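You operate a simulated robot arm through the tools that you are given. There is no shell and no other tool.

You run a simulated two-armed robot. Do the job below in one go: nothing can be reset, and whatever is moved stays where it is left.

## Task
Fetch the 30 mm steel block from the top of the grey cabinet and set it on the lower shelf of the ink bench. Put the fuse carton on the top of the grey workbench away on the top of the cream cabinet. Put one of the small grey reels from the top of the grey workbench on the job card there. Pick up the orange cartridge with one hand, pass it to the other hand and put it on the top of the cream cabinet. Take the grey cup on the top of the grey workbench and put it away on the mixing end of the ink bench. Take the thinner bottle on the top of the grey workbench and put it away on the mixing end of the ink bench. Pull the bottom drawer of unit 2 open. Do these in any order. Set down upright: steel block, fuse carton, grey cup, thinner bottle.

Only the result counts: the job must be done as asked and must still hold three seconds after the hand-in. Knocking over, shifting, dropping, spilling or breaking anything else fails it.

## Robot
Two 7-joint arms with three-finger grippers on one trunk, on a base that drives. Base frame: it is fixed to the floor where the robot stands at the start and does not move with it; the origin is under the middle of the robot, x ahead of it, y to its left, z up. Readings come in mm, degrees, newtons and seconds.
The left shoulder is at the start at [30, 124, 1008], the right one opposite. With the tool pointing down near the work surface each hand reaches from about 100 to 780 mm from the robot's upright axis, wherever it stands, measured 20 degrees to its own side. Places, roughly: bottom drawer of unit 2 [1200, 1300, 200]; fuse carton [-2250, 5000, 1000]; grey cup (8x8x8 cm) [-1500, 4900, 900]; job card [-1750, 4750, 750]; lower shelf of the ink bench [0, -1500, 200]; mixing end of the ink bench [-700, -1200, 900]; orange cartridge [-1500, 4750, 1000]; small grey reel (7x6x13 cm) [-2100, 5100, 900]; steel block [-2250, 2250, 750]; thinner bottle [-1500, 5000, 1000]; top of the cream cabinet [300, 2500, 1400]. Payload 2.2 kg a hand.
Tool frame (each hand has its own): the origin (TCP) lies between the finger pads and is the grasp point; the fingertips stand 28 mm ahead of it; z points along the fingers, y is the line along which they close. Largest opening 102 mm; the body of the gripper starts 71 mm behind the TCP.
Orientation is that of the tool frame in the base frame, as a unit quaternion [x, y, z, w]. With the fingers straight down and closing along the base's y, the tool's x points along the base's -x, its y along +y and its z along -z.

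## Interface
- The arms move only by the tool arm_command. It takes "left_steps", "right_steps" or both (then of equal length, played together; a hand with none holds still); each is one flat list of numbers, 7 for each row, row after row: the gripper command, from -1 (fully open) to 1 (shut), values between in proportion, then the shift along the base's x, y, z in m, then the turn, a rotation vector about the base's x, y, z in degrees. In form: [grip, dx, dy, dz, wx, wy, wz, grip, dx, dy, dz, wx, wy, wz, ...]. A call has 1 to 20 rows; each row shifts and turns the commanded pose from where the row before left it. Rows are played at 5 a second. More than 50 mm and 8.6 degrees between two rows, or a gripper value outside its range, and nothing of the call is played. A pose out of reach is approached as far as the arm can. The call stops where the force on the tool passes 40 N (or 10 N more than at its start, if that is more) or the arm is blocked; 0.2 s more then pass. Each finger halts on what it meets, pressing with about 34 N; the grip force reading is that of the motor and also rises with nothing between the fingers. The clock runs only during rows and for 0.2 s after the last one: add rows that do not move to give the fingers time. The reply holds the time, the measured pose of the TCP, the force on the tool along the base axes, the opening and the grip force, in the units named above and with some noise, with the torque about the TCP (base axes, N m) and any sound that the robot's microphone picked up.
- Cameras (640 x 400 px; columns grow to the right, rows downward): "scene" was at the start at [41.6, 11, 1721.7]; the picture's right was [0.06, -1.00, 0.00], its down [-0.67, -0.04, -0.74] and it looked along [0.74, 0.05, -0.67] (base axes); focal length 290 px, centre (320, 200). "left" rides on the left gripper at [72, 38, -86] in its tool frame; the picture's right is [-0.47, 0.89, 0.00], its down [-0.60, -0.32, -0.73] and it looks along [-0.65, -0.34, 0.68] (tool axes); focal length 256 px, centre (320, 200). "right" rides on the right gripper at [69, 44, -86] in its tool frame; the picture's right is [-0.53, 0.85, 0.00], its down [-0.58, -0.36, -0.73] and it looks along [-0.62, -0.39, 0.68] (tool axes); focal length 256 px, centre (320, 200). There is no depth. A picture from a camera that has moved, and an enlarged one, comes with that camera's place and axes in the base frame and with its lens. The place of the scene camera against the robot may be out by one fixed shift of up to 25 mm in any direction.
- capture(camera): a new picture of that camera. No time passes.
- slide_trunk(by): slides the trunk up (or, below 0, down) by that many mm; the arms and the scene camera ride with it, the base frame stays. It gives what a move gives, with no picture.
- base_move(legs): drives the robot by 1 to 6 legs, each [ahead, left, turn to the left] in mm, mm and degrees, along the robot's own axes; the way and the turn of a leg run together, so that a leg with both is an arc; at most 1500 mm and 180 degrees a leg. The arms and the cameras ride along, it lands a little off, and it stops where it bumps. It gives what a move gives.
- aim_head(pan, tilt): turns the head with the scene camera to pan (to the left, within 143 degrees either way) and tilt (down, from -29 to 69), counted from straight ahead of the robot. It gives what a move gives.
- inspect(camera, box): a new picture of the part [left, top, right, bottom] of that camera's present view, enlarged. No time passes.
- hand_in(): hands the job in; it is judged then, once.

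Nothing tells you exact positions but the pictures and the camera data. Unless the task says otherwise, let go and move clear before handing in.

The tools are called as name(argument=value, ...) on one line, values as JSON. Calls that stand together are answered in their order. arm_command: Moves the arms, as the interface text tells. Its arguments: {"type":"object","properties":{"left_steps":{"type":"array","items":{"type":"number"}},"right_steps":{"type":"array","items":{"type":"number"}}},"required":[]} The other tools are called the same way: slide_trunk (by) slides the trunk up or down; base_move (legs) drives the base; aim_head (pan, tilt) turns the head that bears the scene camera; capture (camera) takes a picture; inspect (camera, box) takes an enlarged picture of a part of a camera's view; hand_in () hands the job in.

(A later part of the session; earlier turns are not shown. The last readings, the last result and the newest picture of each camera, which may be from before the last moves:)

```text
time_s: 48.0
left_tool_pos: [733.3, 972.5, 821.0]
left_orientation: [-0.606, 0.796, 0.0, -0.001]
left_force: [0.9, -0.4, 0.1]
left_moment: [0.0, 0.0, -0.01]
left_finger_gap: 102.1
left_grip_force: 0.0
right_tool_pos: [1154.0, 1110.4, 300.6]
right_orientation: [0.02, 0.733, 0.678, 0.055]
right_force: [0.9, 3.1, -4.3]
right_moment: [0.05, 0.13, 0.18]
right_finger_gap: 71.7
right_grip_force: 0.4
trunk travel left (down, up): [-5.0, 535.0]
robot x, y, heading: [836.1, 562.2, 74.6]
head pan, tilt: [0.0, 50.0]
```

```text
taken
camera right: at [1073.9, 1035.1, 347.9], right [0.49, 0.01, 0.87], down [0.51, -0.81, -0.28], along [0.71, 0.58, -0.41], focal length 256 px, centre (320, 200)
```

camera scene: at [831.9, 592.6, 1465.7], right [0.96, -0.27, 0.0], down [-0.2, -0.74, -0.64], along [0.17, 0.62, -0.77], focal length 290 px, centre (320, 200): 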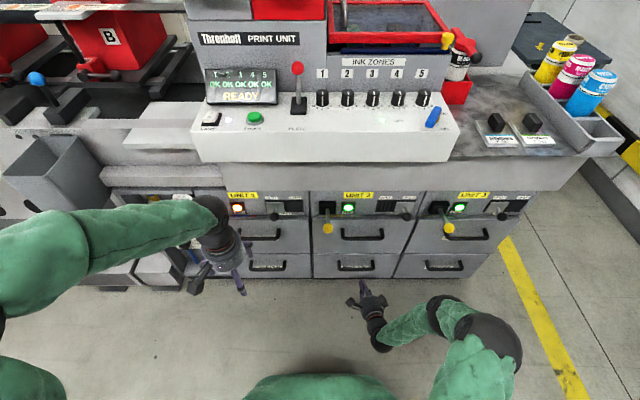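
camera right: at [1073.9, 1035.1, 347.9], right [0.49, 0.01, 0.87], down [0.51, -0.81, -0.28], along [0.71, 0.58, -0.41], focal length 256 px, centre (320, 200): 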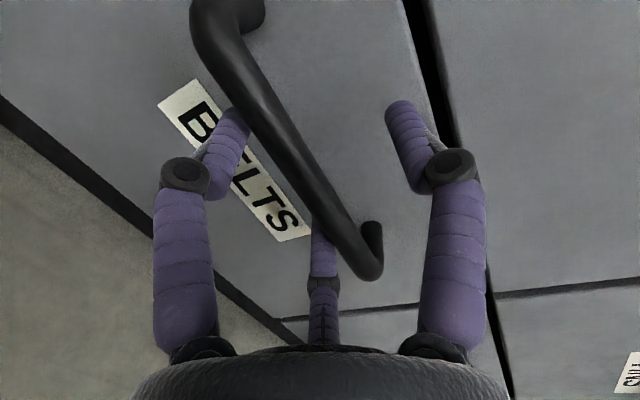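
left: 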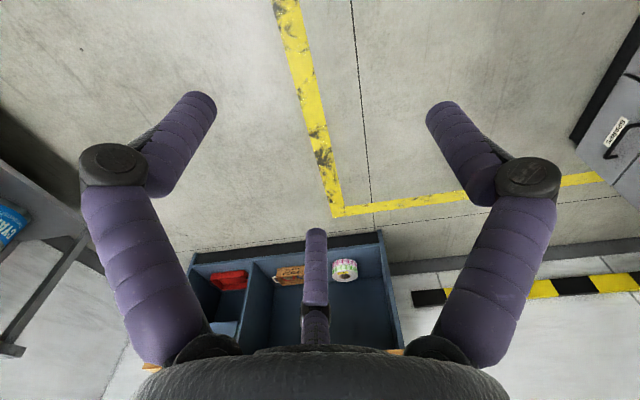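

The bar sits low between the fingers and the arm can't go lower in this flat pose. I'll back off, tip the hand about 20° downward (easier for the arm), and look again.

arm_command(right_steps=[-0.4, -0.0085, -0.0308, 0, 0, 0, 0, -0.4, -0.0085, -0.0308, 0.007, 0, 0, 0, -0.4, 0, 0, 0.004, -6.56, 1.8, 0, -0.4, 0, 0, 0.004, -6.56, 1.8, 0, -0.4, 0, 0, 0, -6.56, 1.8, 0])

capture(camera="right")

inspect(camera="scene", box=[280, 180, 480, 305])

```text
time_s: 49.2
left_tool_pos: [734.4, 972.4, 821.7]
left_orientation: [-0.605, 0.796, -0.001, 0.001]
left_force: [-0.3, -0.1, -0.2]
left_moment: [0.01, -0.05, 0.01]
left_finger_gap: 101.8
left_grip_force: 0.1
right_tool_pos: [1135.5, 1048.0, 317.0]
right_orientation: [0.042, 0.841, 0.54, 0.023]
right_force: [-0.1, 0.5, -0.6]
right_moment: [0.01, -0.05, 0.01]
right_finger_gap: 71.3
right_grip_force: 0.0
trunk travel left (down, up): [-5.0, 535.0]
robot x, y, heading: [837.8, 558.6, 74.4]
head pan, tilt: [0.0, 50.0]
```

```text
taken
camera right: at [1062.2, 993.6, 392.4], right [0.57, 0.3, 0.76], down [0.49, -0.87, -0.03], along [0.65, 0.4, -0.64], focal length 256 px, centre (320, 200)
```

right: 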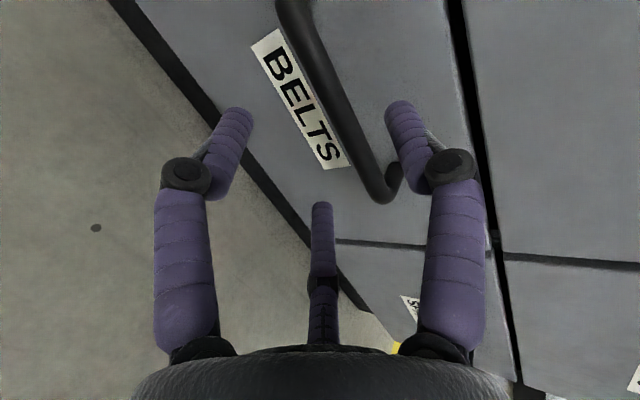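

```text
3.20 times, centred on (380, 242) of scene
camera zoom: at [837.3, 611.8, 1465.7], right [0.96, -0.27, 0.0], down [-0.2, -0.74, -0.64], along [0.17, 0.62, -0.77], focal length 927 px, centre (128, 64)
```

zoom: 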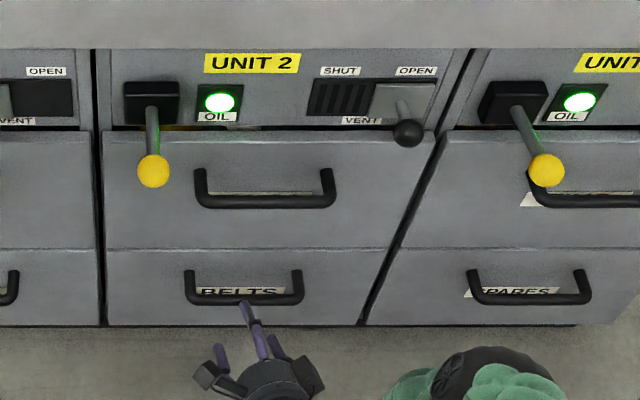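

Triangulating several wrist views puts the bar at the height I thought (z≈302); I'm 12 mm low for this tilt. I'll raise slightly, narrow the fingers to about 52 mm, slide in along the finger direction and watch the forces.

arm_command(right_steps=[-0.02, 0.0013, 0.0048, 0.0106, 0, 0, 0, -0.02, 0.006, 0.0219, -0.0104, 0, 0, 0, -0.02, 0.006, 0.0219, -0.0104, 0, 0, 0, -0.02, 0, 0, 0, 0, 0, 0])

capture(camera="right")

```text
time_s: 50.2
left_tool_pos: [734.8, 972.2, 819.9]
left_orientation: [-0.605, 0.796, -0.001, -0.001]
left_force: [0.3, -0.5, 0.7]
left_moment: [-0.01, -0.02, 0.01]
left_finger_gap: 102.0
left_grip_force: 0.0
right_tool_pos: [1149.6, 1096.8, 304.6]
right_orientation: [0.043, 0.84, 0.54, 0.022]
right_force: [-3.3, -4.5, -4.7]
right_moment: [-0.13, 0.2, -0.14]
right_finger_gap: 53.1
right_grip_force: 0.8
trunk travel left (down, up): [-5.0, 535.0]
robot x, y, heading: [838.2, 560.1, 74.3]
head pan, tilt: [0.0, 50.0]
```

```text
taken
camera right: at [1075.8, 1041.7, 381.3], right [0.57, 0.3, 0.76], down [0.5, -0.87, -0.03], along [0.65, 0.4, -0.64], focal length 256 px, centre (320, 200)
```

right: 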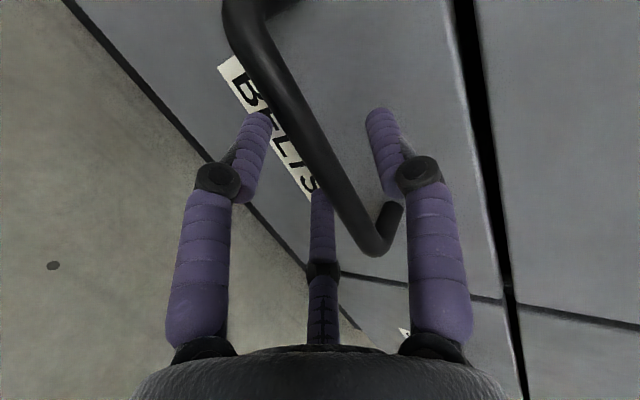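

The contact moment shows a finger touching the bar from below-right: the hand is really a three-fingered one (one finger at +y, two below). I'll lower the hand 8 mm so the bar sits properly between them, then close.

arm_command(right_steps=[-0.02, -0.0009, -0.0032, -0.0073, 0, 0, 0, -0.02, 0, 0, 0, 0, 0, 0, 0.2, 0, 0, 0, 0, 0, 0, 0.4, 0, 0, 0, 0, 0, 0, 0.6, 0, 0, 0, 0, 0, 0, 0.8, 0, 0, 0, 0, 0, 0])

capture(camera="right")

```text
time_s: 51.6
left_tool_pos: [733.8, 972.9, 820.6]
left_orientation: [-0.606, 0.796, 0.0, 0.0]
left_force: [-0.8, 0.2, -0.3]
left_moment: [-0.01, -0.01, -0.03]
left_finger_gap: 102.0
left_grip_force: 0.1
right_tool_pos: [1150.3, 1093.9, 299.9]
right_orientation: [0.043, 0.838, 0.544, 0.023]
right_force: [-1.7, 1.4, 10.8]
right_moment: [0.4, 0.51, -0.06]
right_finger_gap: 26.4
right_grip_force: 44.6
trunk travel left (down, up): [-5.0, 535.0]
robot x, y, heading: [838.3, 559.0, 74.4]
head pan, tilt: [0.0, 50.0]
```

```text
taken
camera right: at [1076.4, 1039.8, 374.8], right [0.57, 0.29, 0.77], down [0.5, -0.87, -0.04], along [0.66, 0.4, -0.64], focal length 256 px, centre (320, 200)
```

right: 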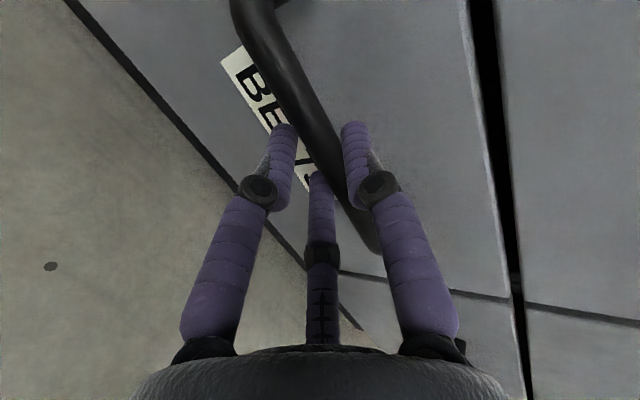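

The bar is gripped (gap 26 mm, 45 N). I pull the drawer straight out along the press's normal.

arm_command(right_steps=[0.9, -0.0053, -0.0193, 0, 0, 0, 0, 0.9, -0.0053, -0.0193, 0, 0, 0, 0, 0.9, -0.0066, -0.0241, 0, 0, 0, 0, 0.9, -0.0066, -0.0241, 0, 0, 0, 0, 0.9, -0.0066, -0.0241, 0, 0, 0, 0, 0.9, -0.0066, -0.0241, 0, 0, 0, 0, 0.9, -0.0053, -0.0193, 0, 0, 0, 0])

inspect(camera="scene", box=[240, 180, 480, 330])

```text
time_s: 53.2
left_tool_pos: [734.0, 972.1, 821.8]
left_orientation: [-0.605, 0.796, 0.0, -0.001]
left_force: [0.3, -0.3, -0.7]
left_moment: [-0.02, 0.04, 0.02]
left_finger_gap: 102.1
left_grip_force: 0.0
right_tool_pos: [1107.2, 938.2, 299.5]
right_orientation: [0.043, 0.84, 0.541, 0.025]
right_force: [4.2, -3.2, 15.1]
right_moment: [0.71, 1.23, 0.18]
right_finger_gap: 26.0
right_grip_force: 45.0
trunk travel left (down, up): [-5.0, 535.0]
robot x, y, heading: [837.1, 557.2, 74.3]
head pan, tilt: [0.0, 50.0]
```

```text
2.67 times, centred on (360, 255) of scene
camera zoom: at [837.1, 610.7, 1465.8], right [0.96, -0.27, 0.0], down [-0.2, -0.74, -0.64], along [0.17, 0.62, -0.77], focal length 773 px, centre (213, 53)
```

zoom: 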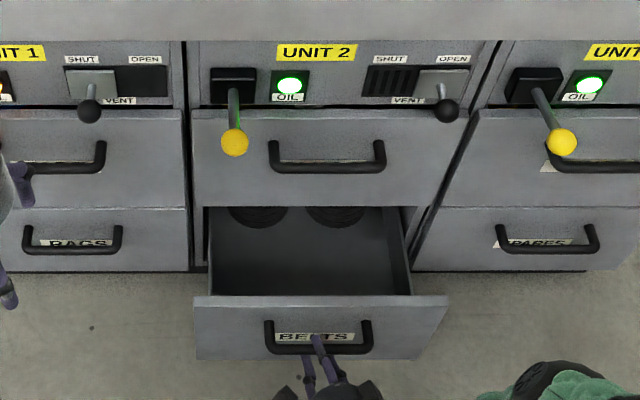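

The bottom drawer (BELTS) is out about 160 mm and the top one stays shut. I'll pull it another 100 mm by driving back while holding.

base_move(legs=[[-100, 0, 0]])

inspect(camera="scene", box=[240, 150, 480, 300])

```text
time_s: 54.3
left_tool_pos: [707.1, 874.9, 821.4]
left_orientation: [-0.606, 0.795, 0.0, 0.0]
left_force: [0.3, 0.7, 0.3]
left_moment: [0.0, -0.02, 0.01]
left_finger_gap: 102.0
left_grip_force: 0.1
right_tool_pos: [1080.0, 842.4, 298.9]
right_orientation: [0.042, 0.839, 0.542, 0.024]
right_force: [9.5, -3.2, 13.5]
right_moment: [0.46, 0.93, -0.7]
right_finger_gap: 26.0
right_grip_force: 44.7
trunk travel left (down, up): [-5.0, 535.0]
robot x, y, heading: [809.3, 464.3, 74.6]
head pan, tilt: [0.0, 50.0]
```

```text
2.67 times, centred on (360, 225) of scene
camera zoom: at [810.5, 514.0, 1465.8], right [0.96, -0.27, 0.0], down [-0.2, -0.74, -0.64], along [0.17, 0.62, -0.77], focal length 773 px, centre (213, 133)
```

zoom: 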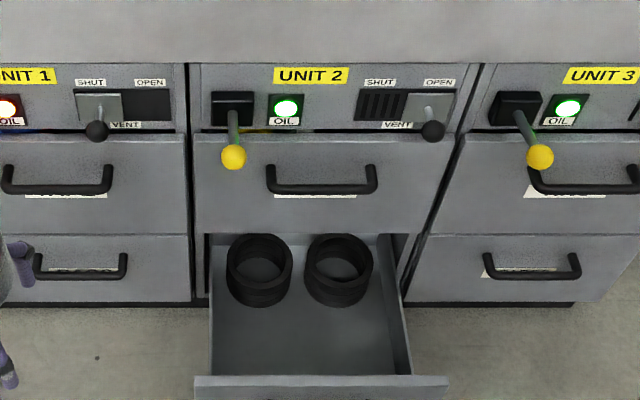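

The drawer is open about 260 mm with the belts visible. I release partway, slide the fingers back off the bar along their own direction, and then clear the hand.

arm_command(right_steps=[-0.15, 0, 0, 0, 0, 0, 0, -0.15, 0, 0, 0, 0, 0, 0, -0.15, -0.0048, -0.0175, 0.0083, 0, 0, 0, -0.15, -0.0048, -0.0175, 0.0083, 0, 0, 0, -0.15, -0.0048, -0.0175, 0.0083, 0, 0, 0, -0.15, -0.0048, -0.0175, 0.0083, 0, 0, 0])

capture(camera="right")

capture(camera="scene")

```text
time_s: 55.7
left_tool_pos: [707.0, 875.4, 820.7]
left_orientation: [-0.606, 0.795, 0.0, 0.001]
left_force: [-0.3, -0.4, 0.1]
left_moment: [0.01, -0.03, -0.01]
left_finger_gap: 101.8
left_grip_force: 0.0
right_tool_pos: [1064.3, 770.8, 332.0]
right_orientation: [0.042, 0.839, 0.542, 0.024]
right_force: [-0.4, -0.2, 0.2]
right_moment: [-0.03, -0.03, -0.01]
right_finger_gap: 58.7
right_grip_force: 0.0
trunk travel left (down, up): [-5.0, 535.0]
robot x, y, heading: [812.5, 462.6, 74.5]
head pan, tilt: [0.0, 50.0]
```

```text
taken
camera right: at [989.8, 717.5, 407.6], right [0.57, 0.29, 0.77], down [0.5, -0.87, -0.03], along [0.66, 0.4, -0.64], focal length 256 px, centre (320, 200)
```

right: 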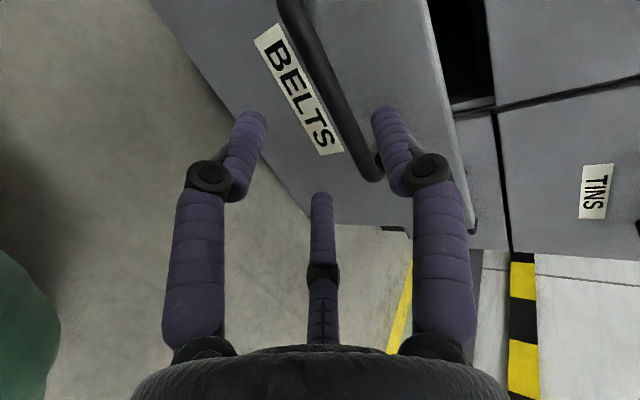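

```text
taken
camera scene: at [810.5, 514.8, 1465.7], right [0.96, -0.27, 0.0], down [-0.2, -0.74, -0.64], along [0.17, 0.62, -0.77], focal length 290 px, centre (320, 200)
```

scene: 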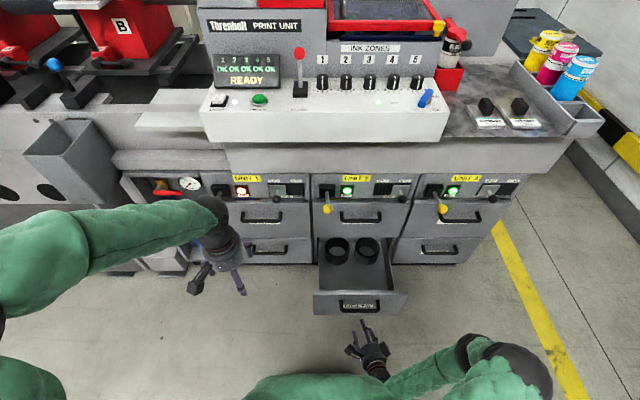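

The right hand is clear. I'll back away from the press, bring the trunk up and the right hand back to a pointing-down carry pose.

base_move(legs=[[-300, 0, 0]])

slide_trunk(by=245)

arm_command(right_steps=[-0.15, 0, 0, 0.04, -7.9, 2.13, 0, -0.15, 0, 0, 0.04, -7.9, 2.13, 0, -0.15, 0, 0, 0.04, -7.9, 2.13, 0, -0.15, 0, 0, 0.04, -7.9, 2.13, 0, -0.15, 0, 0, 0.04, -7.9, 2.13, 0, -0.15, 0, 0, 0.04, -7.9, 2.13, 0, -0.15, 0, 0, 0.04, -7.9, 2.13, 0, -0.15, 0, 0, 0.04, -7.9, 2.13, 0, -0.15, 0, 0, 0.04, 0, 0, 8, -0.15, 0, 0, 0.04, 0, 0, 8])

capture(camera="scene")

```text
time_s: 57.8
left_tool_pos: [623.6, 580.0, 820.2]
left_orientation: [-0.607, 0.794, 0.0, 0.0]
left_force: [0.6, -1.0, 0.9]
left_moment: [-0.03, 0.01, 0.01]
left_finger_gap: 102.1
left_grip_force: 0.1
right_tool_pos: [981.4, 476.6, 331.7]
right_orientation: [0.041, 0.839, 0.543, 0.023]
right_force: [-0.2, 0.2, 0.5]
right_moment: [0.01, 0.0, 0.02]
right_finger_gap: 58.7
right_grip_force: 0.1
trunk travel left (down, up): [-5.0, 535.0]
robot x, y, heading: [728.8, 168.2, 74.8]
head pan, tilt: [0.0, 50.0]
```

```text
time_s: 60.3
left_tool_pos: [625.4, 578.9, 1065.8]
left_orientation: [-0.607, 0.795, 0.0, 0.0]
left_force: [0.4, 0.0, -0.2]
left_moment: [-0.03, -0.01, -0.01]
left_finger_gap: 101.8
left_grip_force: 0.1
right_tool_pos: [981.2, 476.8, 576.6]
right_orientation: [0.04, 0.84, 0.541, 0.023]
right_force: [-0.1, -0.5, 0.3]
right_moment: [-0.02, 0.02, -0.02]
right_finger_gap: 58.5
right_grip_force: 0.0
trunk travel left (down, up): [-250.0, 290.0]
robot x, y, heading: [729.0, 167.4, 74.9]
head pan, tilt: [0.0, 50.0]
```

```text
time_s: 62.5
left_tool_pos: [623.9, 579.3, 1066.5]
left_orientation: [-0.608, 0.794, -0.001, 0.0]
left_force: [0.4, 0.3, -0.8]
left_moment: [0.0, 0.02, -0.01]
left_finger_gap: 101.9
left_grip_force: 0.1
right_tool_pos: [993.3, 478.7, 975.7]
right_orientation: [-0.083, 0.995, 0.005, -0.052]
right_force: [-6.7, -1.2, 1.3]
right_moment: [0.06, -0.51, -0.13]
right_finger_gap: 58.6
right_grip_force: 0.0
trunk travel left (down, up): [-250.0, 290.0]
robot x, y, heading: [729.2, 167.4, 74.9]
head pan, tilt: [0.0, 50.0]
```

```text
taken
camera scene: at [729.0, 218.7, 1710.7], right [0.97, -0.26, 0.0], down [-0.2, -0.74, -0.64], along [0.17, 0.62, -0.77], focal length 290 px, centre (320, 200)
```

scene: 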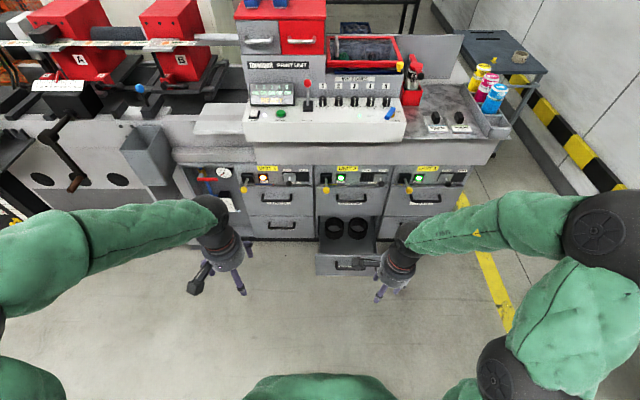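

The right arm shows a small residual strain; I'll finish unwinding its wrist yaw back to the initial carry orientation.

arm_command(right_steps=[-0.5, 0, 0, 0, 0, 0, 8.2, -0.5, 0, 0, 0, 0, 0, 8.2, -0.5, 0, 0, 0.005, 0, 0, 8.2, -0.5, 0, 0, 0.005, 0, 0, 8.2, -0.5, 0, 0, 0.005, 0, 0, 8.2, -0.5, 0, 0, 0.005, 0, 0, 8.2, -0.5, 0, 0, 0.005, 0, 0, 8.2, -0.5, 0, 0, 0, 0, 0, 8.2, -0.5, 0, 0, 0, 0, 0, 8.2])

capture(camera="scene")

```text
time_s: 64.5
left_tool_pos: [624.0, 578.9, 1066.1]
left_orientation: [-0.607, 0.794, 0.0, -0.001]
left_force: [0.5, -0.6, 0.4]
left_moment: [-0.03, -0.02, 0.02]
left_finger_gap: 101.8
left_grip_force: 0.1
right_tool_pos: [982.6, 477.7, 1001.6]
right_orientation: [-0.632, 0.771, -0.046, -0.064]
right_force: [0.2, 0.2, 0.0]
right_moment: [0.01, 0.0, 0.02]
right_finger_gap: 76.9
right_grip_force: 0.1
trunk travel left (down, up): [-250.0, 290.0]
robot x, y, heading: [725.4, 166.5, 74.7]
head pan, tilt: [0.0, 50.0]
```

```text
taken
camera scene: at [729.2, 219.1, 1710.7], right [0.97, -0.26, 0.0], down [-0.2, -0.74, -0.64], along [0.17, 0.62, -0.77], focal length 290 px, centre (320, 200)
```

scene: 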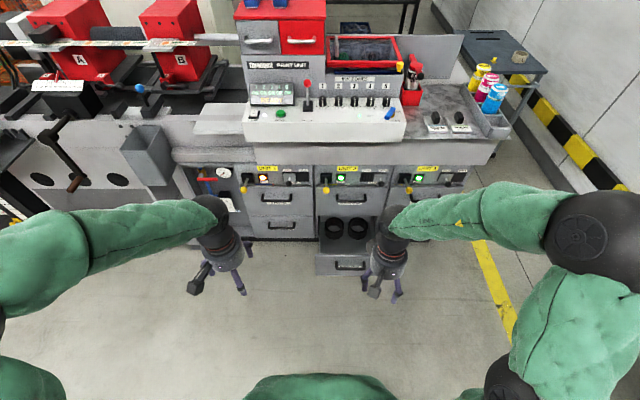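

The arm is relaxed. I'll straighten the right hand, then turn left and drive along the aisle toward the far-left side, and look around there.

arm_command(right_steps=[-1, 0, 0, 0, 4.3, -1.3, -1.95, -1, 0, 0, 0, 4.3, -1.3, -1.95])

base_move(legs=[[0, 0, 105], [1500, 0, 0], [1000, 0, 0]])

aim_head(pan=-50, tilt=25)

capture(camera="scene")

aim_head(pan=0, tilt=25)

capture(camera="scene")

```text
time_s: 65.1
left_tool_pos: [623.0, 579.9, 1066.7]
left_orientation: [-0.608, 0.794, 0.0, 0.0]
left_force: [-0.4, 0.3, 0.6]
left_moment: [0.01, 0.01, -0.03]
left_finger_gap: 101.9
left_grip_force: 0.0
right_tool_pos: [981.8, 476.7, 1002.1]
right_orientation: [-0.607, 0.795, -0.002, 0.0]
right_force: [-0.5, 0.7, 0.2]
right_moment: [0.01, 0.02, -0.01]
right_finger_gap: 102.1
right_grip_force: 0.0
trunk travel left (down, up): [-250.0, 290.0]
robot x, y, heading: [723.9, 167.2, 74.5]
head pan, tilt: [0.0, 50.0]
```

```text
time_s: 81.6
left_tool_pos: [-2121.7, -9.6, 1066.7]
left_orientation: [1.0, 0.001, 0.0, 0.0]
left_force: [0.3, -0.9, 0.5]
left_moment: [-0.02, -0.02, 0.0]
left_finger_gap: 101.8
left_grip_force: 0.0
right_tool_pos: [-2117.3, 361.7, 1000.6]
right_orientation: [1.0, -0.001, 0.0, -0.001]
right_force: [-0.5, 0.6, 0.3]
right_moment: [-0.03, -0.01, -0.02]
right_finger_gap: 101.8
right_grip_force: 0.0
trunk travel left (down, up): [-250.0, 290.0]
robot x, y, heading: [-1746.7, 200.0, -179.9]
head pan, tilt: [0.0, 50.0]
```

```text
time_s: 82.8
left_tool_pos: [-2120.4, -10.0, 1066.1]
left_orientation: [1.0, 0.001, 0.0, -0.001]
left_force: [0.1, 0.0, 0.6]
left_moment: [0.01, -0.01, -0.02]
left_finger_gap: 102.0
left_grip_force: 0.0
right_tool_pos: [-2116.5, 362.3, 1002.7]
right_orientation: [1.0, 0.0, -0.001, -0.001]
right_force: [0.3, -0.3, -0.4]
right_moment: [0.01, -0.01, 0.0]
right_finger_gap: 102.0
right_grip_force: 0.0
trunk travel left (down, up): [-250.0, 290.0]
robot x, y, heading: [-1751.2, 200.8, -179.9]
head pan, tilt: [-50.0, 25.0]
```

```text
taken
camera scene: at [-1792.8, 276.3, 1748.2], right [0.76, 0.65, 0.0], down [0.27, -0.32, -0.91], along [-0.58, 0.69, -0.42], focal length 290 px, centre (320, 200)
```

scene: 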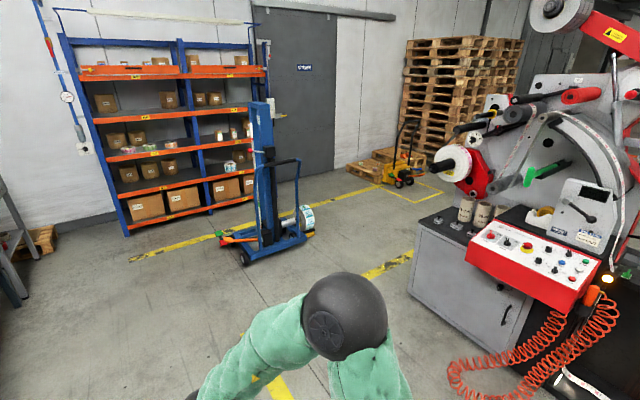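

```text
time_s: 84.0
left_tool_pos: [-2120.6, -9.2, 1066.4]
left_orientation: [1.0, 0.001, 0.0, 0.001]
left_force: [0.3, -0.3, 0.4]
left_moment: [0.01, -0.01, -0.02]
left_finger_gap: 101.9
left_grip_force: 0.1
right_tool_pos: [-2117.6, 362.9, 1001.3]
right_orientation: [1.0, -0.001, 0.0, -0.001]
right_force: [-0.1, 0.1, -0.5]
right_moment: [-0.01, 0.05, 0.02]
right_finger_gap: 101.9
right_grip_force: 0.2
trunk travel left (down, up): [-250.0, 290.0]
robot x, y, heading: [-1750.0, 200.4, -179.8]
head pan, tilt: [0.0, 25.0]
```

```text
taken
camera scene: at [-1825.5, 205.8, 1748.2], right [0.0, 1.0, 0.0], down [0.42, 0.0, -0.91], along [-0.91, 0.0, -0.42], focal length 290 px, centre (320, 200)
```

scene: 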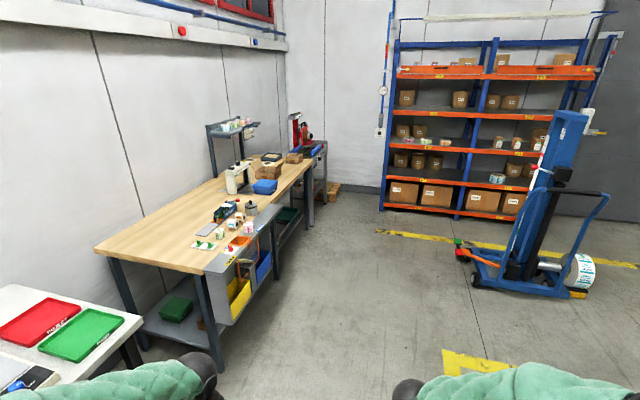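

The grey cabinet with a black top (cans, control box) is ahead-right with about 1.1 m clearance to the blue stacker. Let me zoom on its top to find the steel block.

aim_head(pan=-70, tilt=25)

inspect(camera="scene", box=[200, 130, 440, 280])

```text
time_s: 85.4
left_tool_pos: [-2120.8, -9.7, 1066.3]
left_orientation: [1.0, 0.001, 0.0, 0.0]
left_force: [-0.6, -0.8, -0.3]
left_moment: [-0.01, 0.03, -0.01]
left_finger_gap: 101.9
left_grip_force: 0.2
right_tool_pos: [-2117.8, 362.4, 1001.1]
right_orientation: [1.0, -0.001, 0.0, -0.001]
right_force: [0.3, 0.2, 0.0]
right_moment: [0.0, 0.02, -0.01]
right_finger_gap: 101.8
right_grip_force: 0.1
trunk travel left (down, up): [-250.0, 290.0]
robot x, y, heading: [-1750.3, 199.7, -179.7]
head pan, tilt: [-70.0, 25.0]
```

```text
2.67 times, centred on (320, 205) of scene
camera zoom: at [-1765.1, 292.4, 1748.2], right [0.94, 0.34, 0.0], down [0.15, -0.4, -0.91], along [-0.31, 0.85, -0.42], focal length 773 px, centre (320, 187)
```

zoom: 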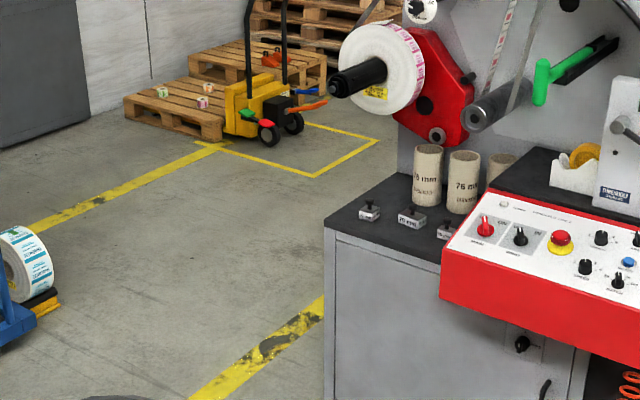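

Three small knobbed blocks with size labels stand at the cabinet's left-front corner (~[-2317, 2232, 740]). I'll drive to face them and read the labels.

base_move(legs=[[0, 0, -105], [0, 1000, 0], [950, 0, 0]])

aim_head(pan=0, tilt=45)

capture(camera="scene")

```text
time_s: 99.9
left_tool_pos: [-2461.3, 1877.8, 1065.4]
left_orientation: [-0.583, 0.812, -0.001, 0.0]
left_force: [0.3, 0.7, -0.1]
left_moment: [0.0, -0.01, -0.01]
left_finger_gap: 102.1
left_grip_force: 0.1
right_tool_pos: [-2110.8, 1755.0, 1000.2]
right_orientation: [-0.582, 0.813, 0.0, 0.0]
right_force: [-0.1, 0.5, 0.7]
right_moment: [-0.01, 0.06, -0.03]
right_finger_gap: 102.1
right_grip_force: 0.1
trunk travel left (down, up): [-250.0, 290.0]
robot x, y, heading: [-2385.3, 1458.4, 71.4]
head pan, tilt: [-70.0, 25.0]
```

```text
time_s: 101.3
left_tool_pos: [-2461.8, 1878.7, 1065.6]
left_orientation: [-0.584, 0.812, 0.0, 0.0]
left_force: [0.2, -0.4, 0.3]
left_moment: [-0.02, 0.03, 0.0]
left_finger_gap: 101.7
left_grip_force: 0.1
right_tool_pos: [-2111.9, 1755.2, 1001.5]
right_orientation: [-0.582, 0.813, -0.001, 0.0]
right_force: [-0.4, -0.4, 1.1]
right_moment: [0.02, -0.01, 0.01]
right_finger_gap: 102.0
right_grip_force: 0.0
trunk travel left (down, up): [-250.0, 290.0]
robot x, y, heading: [-2382.1, 1461.1, 71.4]
head pan, tilt: [0.0, 45.0]
```

```text
taken
camera scene: at [-2377.6, 1515.1, 1717.6], right [0.95, -0.32, 0.0], down [-0.23, -0.67, -0.71], along [0.23, 0.67, -0.71], focal length 290 px, centre (320, 200)
```

scene: 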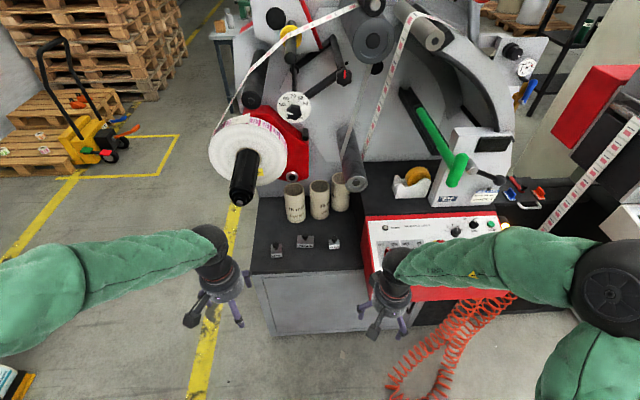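

inspect(camera="scene", box=[250, 170, 370, 270])

```text
4.00 times, centred on (310, 220) of scene
camera zoom: at [-2377.6, 1515.1, 1717.6], right [0.95, -0.32, 0.0], down [-0.23, -0.67, -0.71], along [0.23, 0.67, -0.71], focal length 1159 px, centre (360, 120)
```

zoom: 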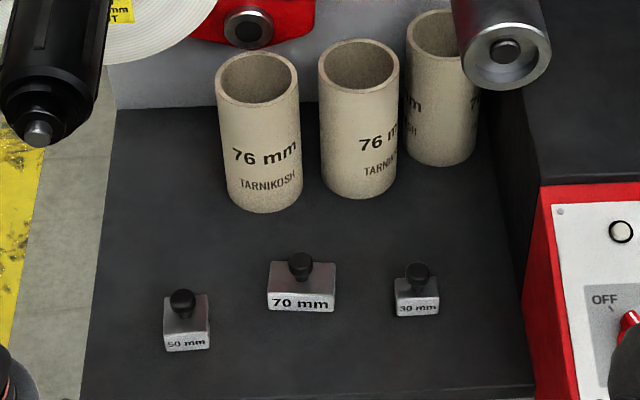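

The 30 mm block is the right-hand one, near [-2095, 2160, 760]. I'll shift left and forward so the right hand can reach it, and grip it by its round knob from above.

base_move(legs=[[0, 110, 0], [170, 0, 0]])

capture(camera="scene")

capture(camera="right")

```text
time_s: 103.5
left_tool_pos: [-2513.3, 2074.1, 1064.6]
left_orientation: [-0.582, 0.813, 0.0, -0.001]
left_force: [0.3, -0.1, 0.1]
left_moment: [-0.05, 0.03, -0.03]
left_finger_gap: 102.0
left_grip_force: 0.1
right_tool_pos: [-2164.7, 1950.1, 1000.0]
right_orientation: [-0.58, 0.815, -0.002, 0.0]
right_force: [-0.2, 0.1, 0.3]
right_moment: [0.01, 0.04, 0.01]
right_finger_gap: 102.1
right_grip_force: 0.1
trunk travel left (down, up): [-250.0, 290.0]
robot x, y, heading: [-2434.9, 1653.5, 71.3]
head pan, tilt: [0.0, 45.0]
```

```text
taken
camera scene: at [-2430.5, 1711.7, 1717.6], right [0.95, -0.32, 0.0], down [-0.23, -0.67, -0.71], along [0.23, 0.67, -0.71], focal length 290 px, centre (320, 200)
```

scene: 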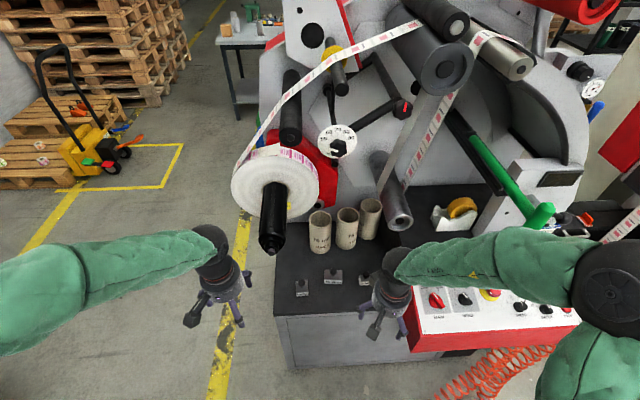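

```text
taken
camera right: at [-2227.0, 1898.4, 1087.8], right [-0.63, 0.78, 0.0], down [0.53, 0.43, 0.73], along [0.57, 0.46, -0.68], focal length 256 px, centre (320, 200)
```

right: 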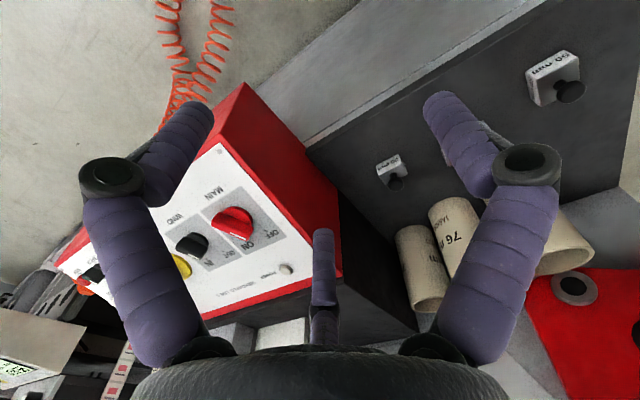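

inspect(camera="right", box=[340, 30, 620, 205])

inspect(camera="scene", box=[270, 200, 430, 300])

```text
2.29 times, centred on (480, 118) of right
camera zoom: at [-2227.0, 1898.4, 1087.8], right [-0.63, 0.78, 0.0], down [0.53, 0.43, 0.73], along [0.57, 0.46, -0.68], focal length 585 px, centre (-46, 389)
```

zoom: 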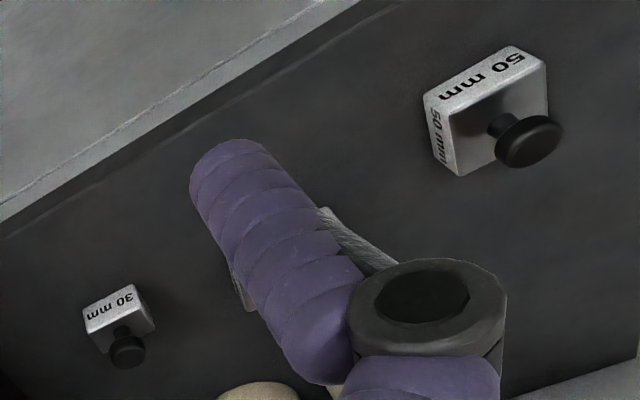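

```text
4.00 times, centred on (350, 250) of scene
camera zoom: at [-2430.5, 1711.7, 1717.6], right [0.95, -0.32, 0.0], down [-0.23, -0.67, -0.71], along [0.23, 0.67, -0.71], focal length 1159 px, centre (200, 0)
```

zoom: 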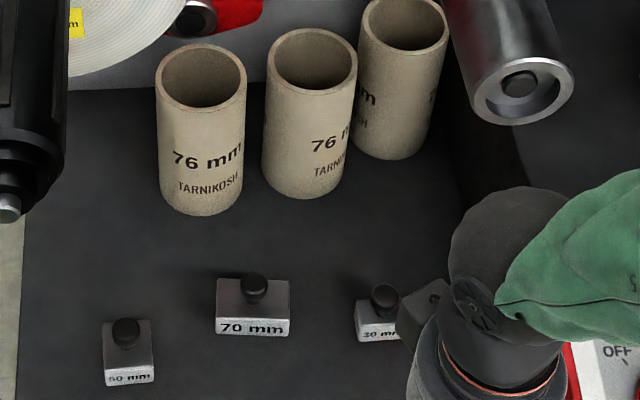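

The knob of the 30 mm block sits near [-2076, 2185, 772], but a steel roller end hangs above it (z≈1087), so I'll come in from the front with the hand tilted about 30°.

arm_command(right_steps=[-0.02, 0.0123, 0.0317, -0.026, 7.1, -2.4, 0, -0.02, 0.0123, 0.0317, -0.026, 7.1, -2.4, 0, -0.02, 0.0123, 0.0317, -0.026, 7.1, -2.4, 0, -0.02, 0.0123, 0.0317, -0.026, 7.1, -2.4, 0, -0.02, 0.0123, 0.0317, -0.026, 0, 0, 0])

capture(camera="right")

capture(camera="scene")

```text
time_s: 104.8
left_tool_pos: [-2514.0, 2073.2, 1064.9]
left_orientation: [-0.582, 0.813, 0.0, -0.001]
left_force: [-0.2, 0.3, -0.7]
left_moment: [-0.03, 0.03, -0.01]
left_finger_gap: 102.1
left_grip_force: 0.1
right_tool_pos: [-2103.5, 2111.2, 872.1]
right_orientation: [-0.561, 0.787, 0.151, 0.209]
right_force: [0.0, 0.0, 0.8]
right_moment: [-0.03, -0.02, -0.02]
right_finger_gap: 51.9
right_grip_force: 0.1
trunk travel left (down, up): [-250.0, 290.0]
robot x, y, heading: [-2438.6, 1656.3, 70.9]
head pan, tilt: [0.0, 45.0]
```

```text
taken
camera right: at [-2178.5, 2027.8, 913.1], right [-0.65, 0.71, 0.27], down [0.39, 0.01, 0.92], along [0.65, 0.7, -0.28], focal length 256 px, centre (320, 200)
```

right: 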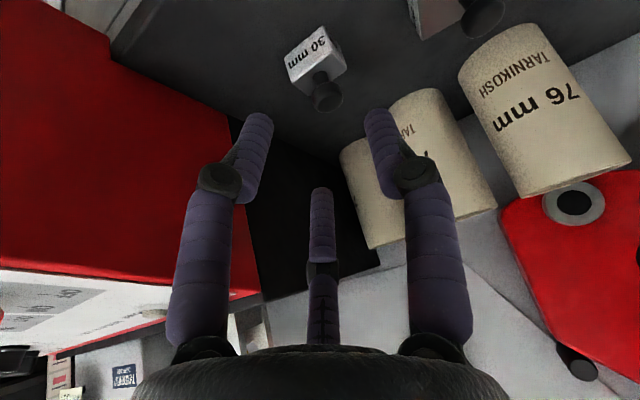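

```text
taken
camera scene: at [-2430.2, 1712.1, 1717.5], right [0.95, -0.32, 0.0], down [-0.23, -0.67, -0.71], along [0.23, 0.67, -0.71], focal length 290 px, centre (320, 200)
```

scene: 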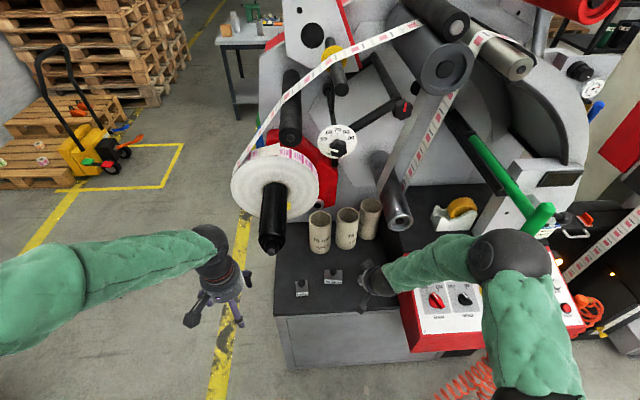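

inspect(camera="right", box=[240, 10, 400, 110])

```text
4.00 times, centred on (320, 60) of right
camera zoom: at [-2178.5, 2027.8, 913.1], right [-0.65, 0.71, 0.27], down [0.39, 0.01, 0.92], along [0.65, 0.7, -0.28], focal length 1024 px, centre (320, 760)
```

zoom: 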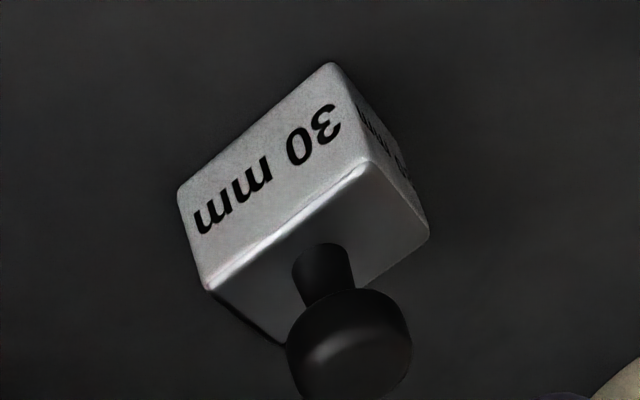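

The block is about 46×32×30 mm with a 25 mm knob cap centred near [-2079, 2179, 777]. I'll align the tool axis with it, close the fingers to a 42 mm opening, and go halfway in.

arm_command(right_steps=[0.18, 0.0059, 0.0117, 0.0075, 0, 0, 0, 0.18, 0.004, 0.0118, -0.0217, 0, 0, 0, 0.18, 0.004, 0.0118, -0.0217, 0, 0, 0])

capture(camera="right")

```text
time_s: 105.5
left_tool_pos: [-2513.5, 2074.3, 1066.2]
left_orientation: [-0.582, 0.813, 0.0, -0.002]
left_force: [0.2, 0.6, 0.3]
left_moment: [-0.05, -0.01, -0.05]
left_finger_gap: 101.9
left_grip_force: 0.0
right_tool_pos: [-2091.5, 2144.8, 837.2]
right_orientation: [-0.562, 0.786, 0.151, 0.21]
right_force: [0.3, -0.4, 0.2]
right_moment: [-0.01, 0.02, 0.0]
right_finger_gap: 41.5
right_grip_force: 0.0
trunk travel left (down, up): [-250.0, 290.0]
robot x, y, heading: [-2438.9, 1654.8, 71.4]
head pan, tilt: [0.0, 45.0]
```

```text
taken
camera right: at [-2164.9, 2061.6, 878.5], right [-0.65, 0.71, 0.27], down [0.39, 0.01, 0.92], along [0.65, 0.7, -0.28], focal length 256 px, centre (320, 200)
```

right: 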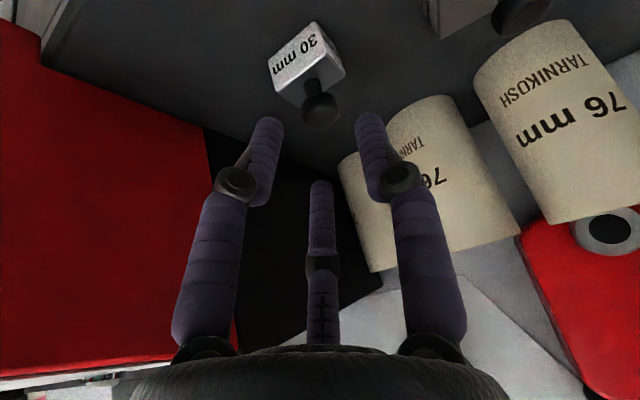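

The knob projects exactly where expected. I continue the last 52 mm along the tool axis.

arm_command(right_steps=[0.18, 0.004, 0.0105, -0.0182, 0, 0, 0, 0.18, 0.003, 0.0085, -0.0145, 0, 0, 0, 0.18, 0.0031, 0.0072, -0.0128, 0, 0, 0])

capture(camera="right")

```text
time_s: 106.3
left_tool_pos: [-2514.5, 2072.2, 1065.8]
left_orientation: [-0.582, 0.813, 0.0, 0.0]
left_force: [-0.2, 0.3, 1.4]
left_moment: [-0.02, 0.0, -0.06]
left_finger_gap: 101.8
left_grip_force: 0.0
right_tool_pos: [-2079.5, 2170.3, 790.1]
right_orientation: [-0.561, 0.786, 0.151, 0.21]
right_force: [0.1, 0.0, -0.3]
right_moment: [-0.04, 0.02, 0.0]
right_finger_gap: 42.0
right_grip_force: 0.0
trunk travel left (down, up): [-250.0, 290.0]
robot x, y, heading: [-2433.3, 1653.9, 71.3]
head pan, tilt: [0.0, 45.0]
```

```text
taken
camera right: at [-2153.2, 2087.5, 831.4], right [-0.65, 0.71, 0.27], down [0.39, 0.01, 0.92], along [0.65, 0.7, -0.28], focal length 256 px, centre (320, 200)
```

right: 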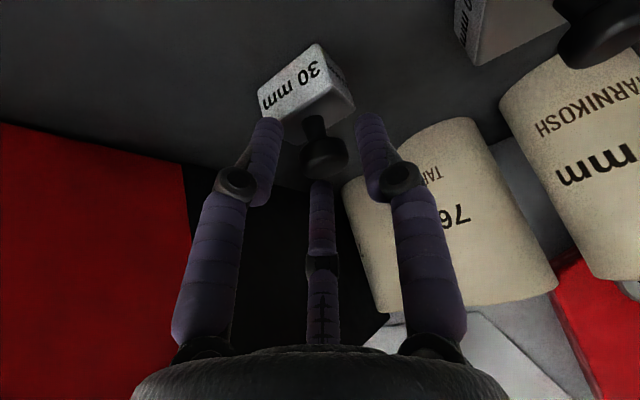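

The cap lies between the fingertips. I go 3 mm deeper and close gently.

arm_command(right_steps=[0.18, 0.0005, 0.0014, -0.0026, 0, 0, 0, 0.3, 0, 0, 0, 0, 0, 0, 0.45, 0, 0, 0, 0, 0, 0, 0.6, 0, 0, 0, 0, 0, 0, 0.8, 0, 0, 0, 0, 0, 0, 1, 0, 0, 0, 0, 0, 0, 1, 0, 0, 0, 0, 0, 0])

capture(camera="right")

```text
time_s: 108.0
left_tool_pos: [-2514.7, 2072.1, 1065.4]
left_orientation: [-0.582, 0.813, 0.0, 0.001]
left_force: [0.0, -0.4, -0.7]
left_moment: [-0.01, -0.01, -0.03]
left_finger_gap: 101.9
left_grip_force: 0.0
right_tool_pos: [-2077.9, 2172.1, 789.4]
right_orientation: [-0.561, 0.787, 0.15, 0.209]
right_force: [2.2, 1.4, 4.5]
right_moment: [0.22, 0.12, -0.05]
right_finger_gap: 27.4
right_grip_force: 34.2
trunk travel left (down, up): [-250.0, 290.0]
robot x, y, heading: [-2433.9, 1654.4, 71.1]
head pan, tilt: [0.0, 45.0]
```

```text
taken
camera right: at [-2152.8, 2088.1, 829.5], right [-0.65, 0.71, 0.27], down [0.39, 0.01, 0.92], along [0.65, 0.7, -0.28], focal length 256 px, centre (320, 200)
```

right: 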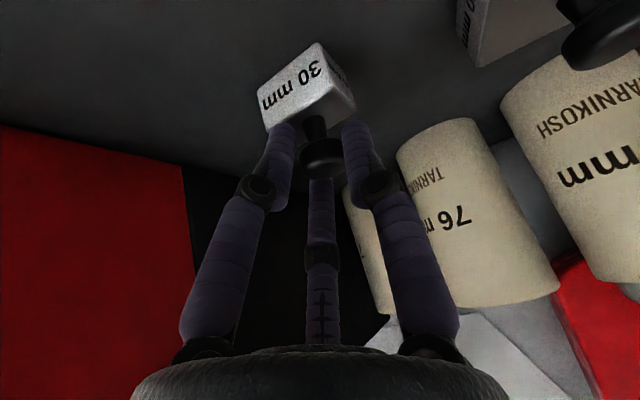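

Gripped (gap 27 mm, 34 N). I lift a little and check that the block follows.

arm_command(right_steps=[1, 0, 0, 0.015, 0, 0, 0, 1, 0, 0, 0.015, 0, 0, 0, 1, -0.003, -0.009, 0.01, 0, 0, 0, 1, -0.0064, -0.019, 0.005, 0, 0, 0])

capture(camera="right")

```text
time_s: 109.0
left_tool_pos: [-2515.1, 2071.2, 1065.9]
left_orientation: [-0.582, 0.814, 0.0, 0.0]
left_force: [0.2, -0.1, -0.2]
left_moment: [0.0, 0.01, 0.01]
left_finger_gap: 102.0
left_grip_force: 0.0
right_tool_pos: [-2090.0, 2142.9, 834.6]
right_orientation: [-0.561, 0.786, 0.15, 0.21]
right_force: [0.2, -0.1, -2.9]
right_moment: [-0.02, 0.01, 0.04]
right_finger_gap: 24.6
right_grip_force: 34.2
trunk travel left (down, up): [-250.0, 290.0]
robot x, y, heading: [-2438.7, 1657.8, 71.1]
head pan, tilt: [0.0, 45.0]
```

```text
taken
camera right: at [-2163.0, 2058.3, 875.2], right [-0.65, 0.71, 0.27], down [0.39, 0.01, 0.92], along [0.65, 0.7, -0.28], focal length 256 px, centre (320, 200)
```

right: 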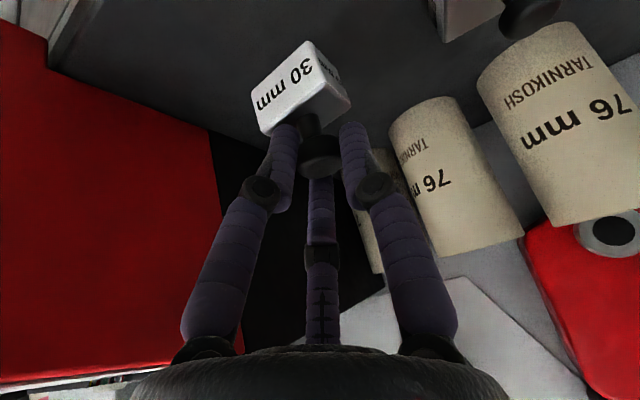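

The block hangs securely (≈3 N). I pull it back toward me and up, then back the base away from the cabinet.

arm_command(right_steps=[1, -0.0115, -0.034, 0.005, 0, 0, 0, 1, -0.0115, -0.034, 0.01, 0, 0, 0, 1, -0.0115, -0.034, 0.02, 0, 0, 0, 1, -0.0115, -0.034, 0.02, 0, 0, 0, 1, -0.0115, -0.034, 0.02, 0, 0, 0])

base_move(legs=[[-600, 0, 0], [0, 250, 0], [-800, 0, 0]])

capture(camera="right")

capture(camera="scene")

```text
time_s: 110.2
left_tool_pos: [-2515.5, 2072.4, 1065.8]
left_orientation: [-0.583, 0.812, 0.0, 0.0]
left_force: [0.6, -0.7, 0.1]
left_moment: [0.01, 0.02, 0.02]
left_finger_gap: 101.7
left_grip_force: 0.0
right_tool_pos: [-2144.5, 1972.4, 908.2]
right_orientation: [-0.562, 0.786, 0.151, 0.21]
right_force: [0.3, 0.5, -1.5]
right_moment: [0.01, 0.0, -0.03]
right_finger_gap: 24.5
right_grip_force: 33.8
trunk travel left (down, up): [-250.0, 290.0]
robot x, y, heading: [-2437.2, 1658.9, 71.3]
head pan, tilt: [0.0, 45.0]
```

```text
time_s: 118.9
left_tool_pos: [-3201.7, 814.4, 1066.5]
left_orientation: [-0.579, 0.816, -0.001, 0.0]
left_force: [-0.1, -0.8, -0.3]
left_moment: [-0.01, -0.01, 0.0]
left_finger_gap: 102.1
left_grip_force: 0.0
right_tool_pos: [-2832.5, 714.7, 908.9]
right_orientation: [-0.558, 0.788, 0.15, 0.21]
right_force: [-0.7, -0.2, -1.4]
right_moment: [0.02, 0.0, 0.03]
right_finger_gap: 24.6
right_grip_force: 33.2
trunk travel left (down, up): [-250.0, 290.0]
robot x, y, heading: [-3124.8, 397.8, 70.8]
head pan, tilt: [0.0, 45.0]
```

```text
taken
camera right: at [-2906.7, 630.6, 949.0], right [-0.64, 0.72, 0.27], down [0.39, 0.01, 0.92], along [0.66, 0.7, -0.28], focal length 256 px, centre (320, 200)
```

right: 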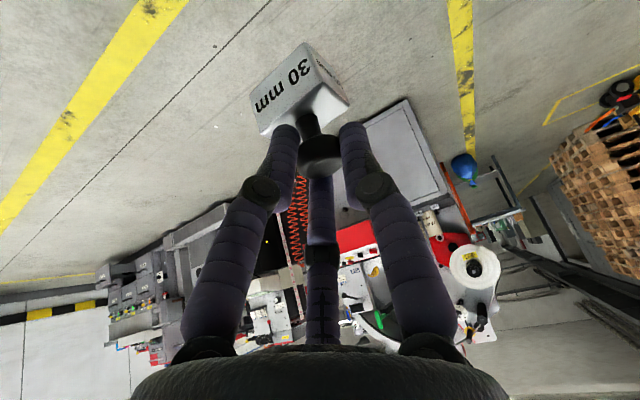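

```text
taken
camera scene: at [-3121.2, 451.3, 1717.6], right [0.94, -0.33, 0.0], down [-0.23, -0.67, -0.71], along [0.23, 0.67, -0.71], focal length 290 px, centre (320, 200)
```

scene: 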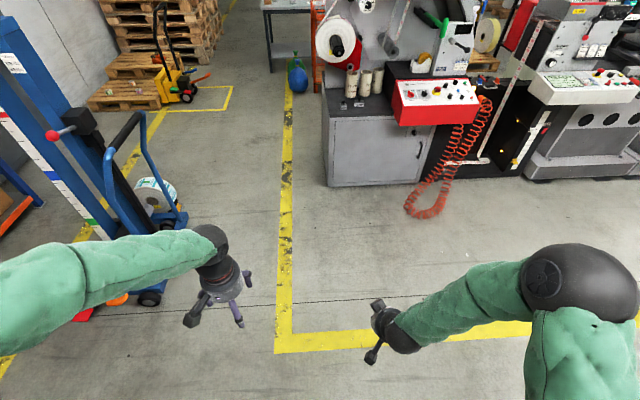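

The block is held well. I'll drive back sideways along the aisle to the ink bench and turn to face it.

base_move(legs=[[300, 0, 0], [0, -1500, 0], [0, -1500, 0], [0, 0, -90], [0, 0, -86]])

capture(camera="scene")

capture(camera="right")

```text
time_s: 142.1
left_tool_pos: [-81.8, -632.6, 1065.9]
left_orientation: [0.76, 0.65, -0.001, -0.001]
left_force: [0.8, 0.1, -0.3]
left_moment: [0.0, 0.0, -0.04]
left_finger_gap: 102.0
left_grip_force: 0.0
right_tool_pos: [-464.6, -598.0, 907.5]
right_orientation: [0.736, 0.626, -0.196, 0.167]
right_force: [0.1, 0.1, -2.5]
right_moment: [0.03, -0.04, -0.01]
right_finger_gap: 24.4
right_grip_force: 34.3
trunk travel left (down, up): [-250.0, 290.0]
robot x, y, heading: [-232.7, -238.2, -98.9]
head pan, tilt: [0.0, 45.0]
```

```text
taken
camera scene: at [-251.9, -280.0, 1717.6], right [-0.99, 0.16, 0.0], down [0.11, 0.7, -0.71], along [-0.11, -0.7, -0.71], focal length 290 px, centre (320, 200)
```

scene: 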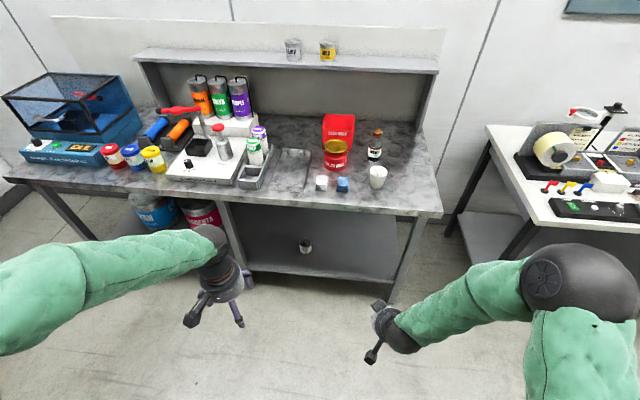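

```text
taken
camera right: at [-405.3, -503.8, 948.8], right [0.76, -0.59, 0.27], down [-0.38, -0.08, 0.92], along [-0.52, -0.8, -0.28], focal length 256 px, centre (320, 200)
```

right: 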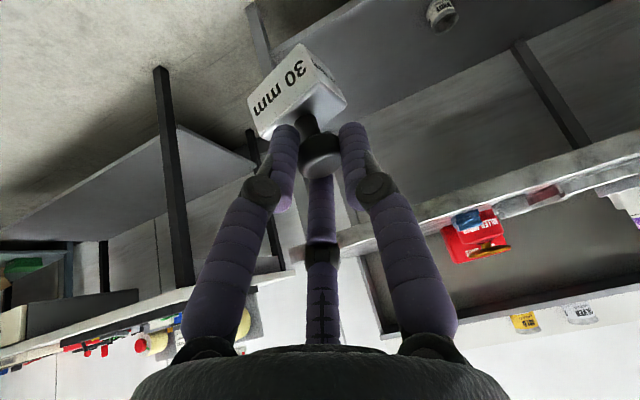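

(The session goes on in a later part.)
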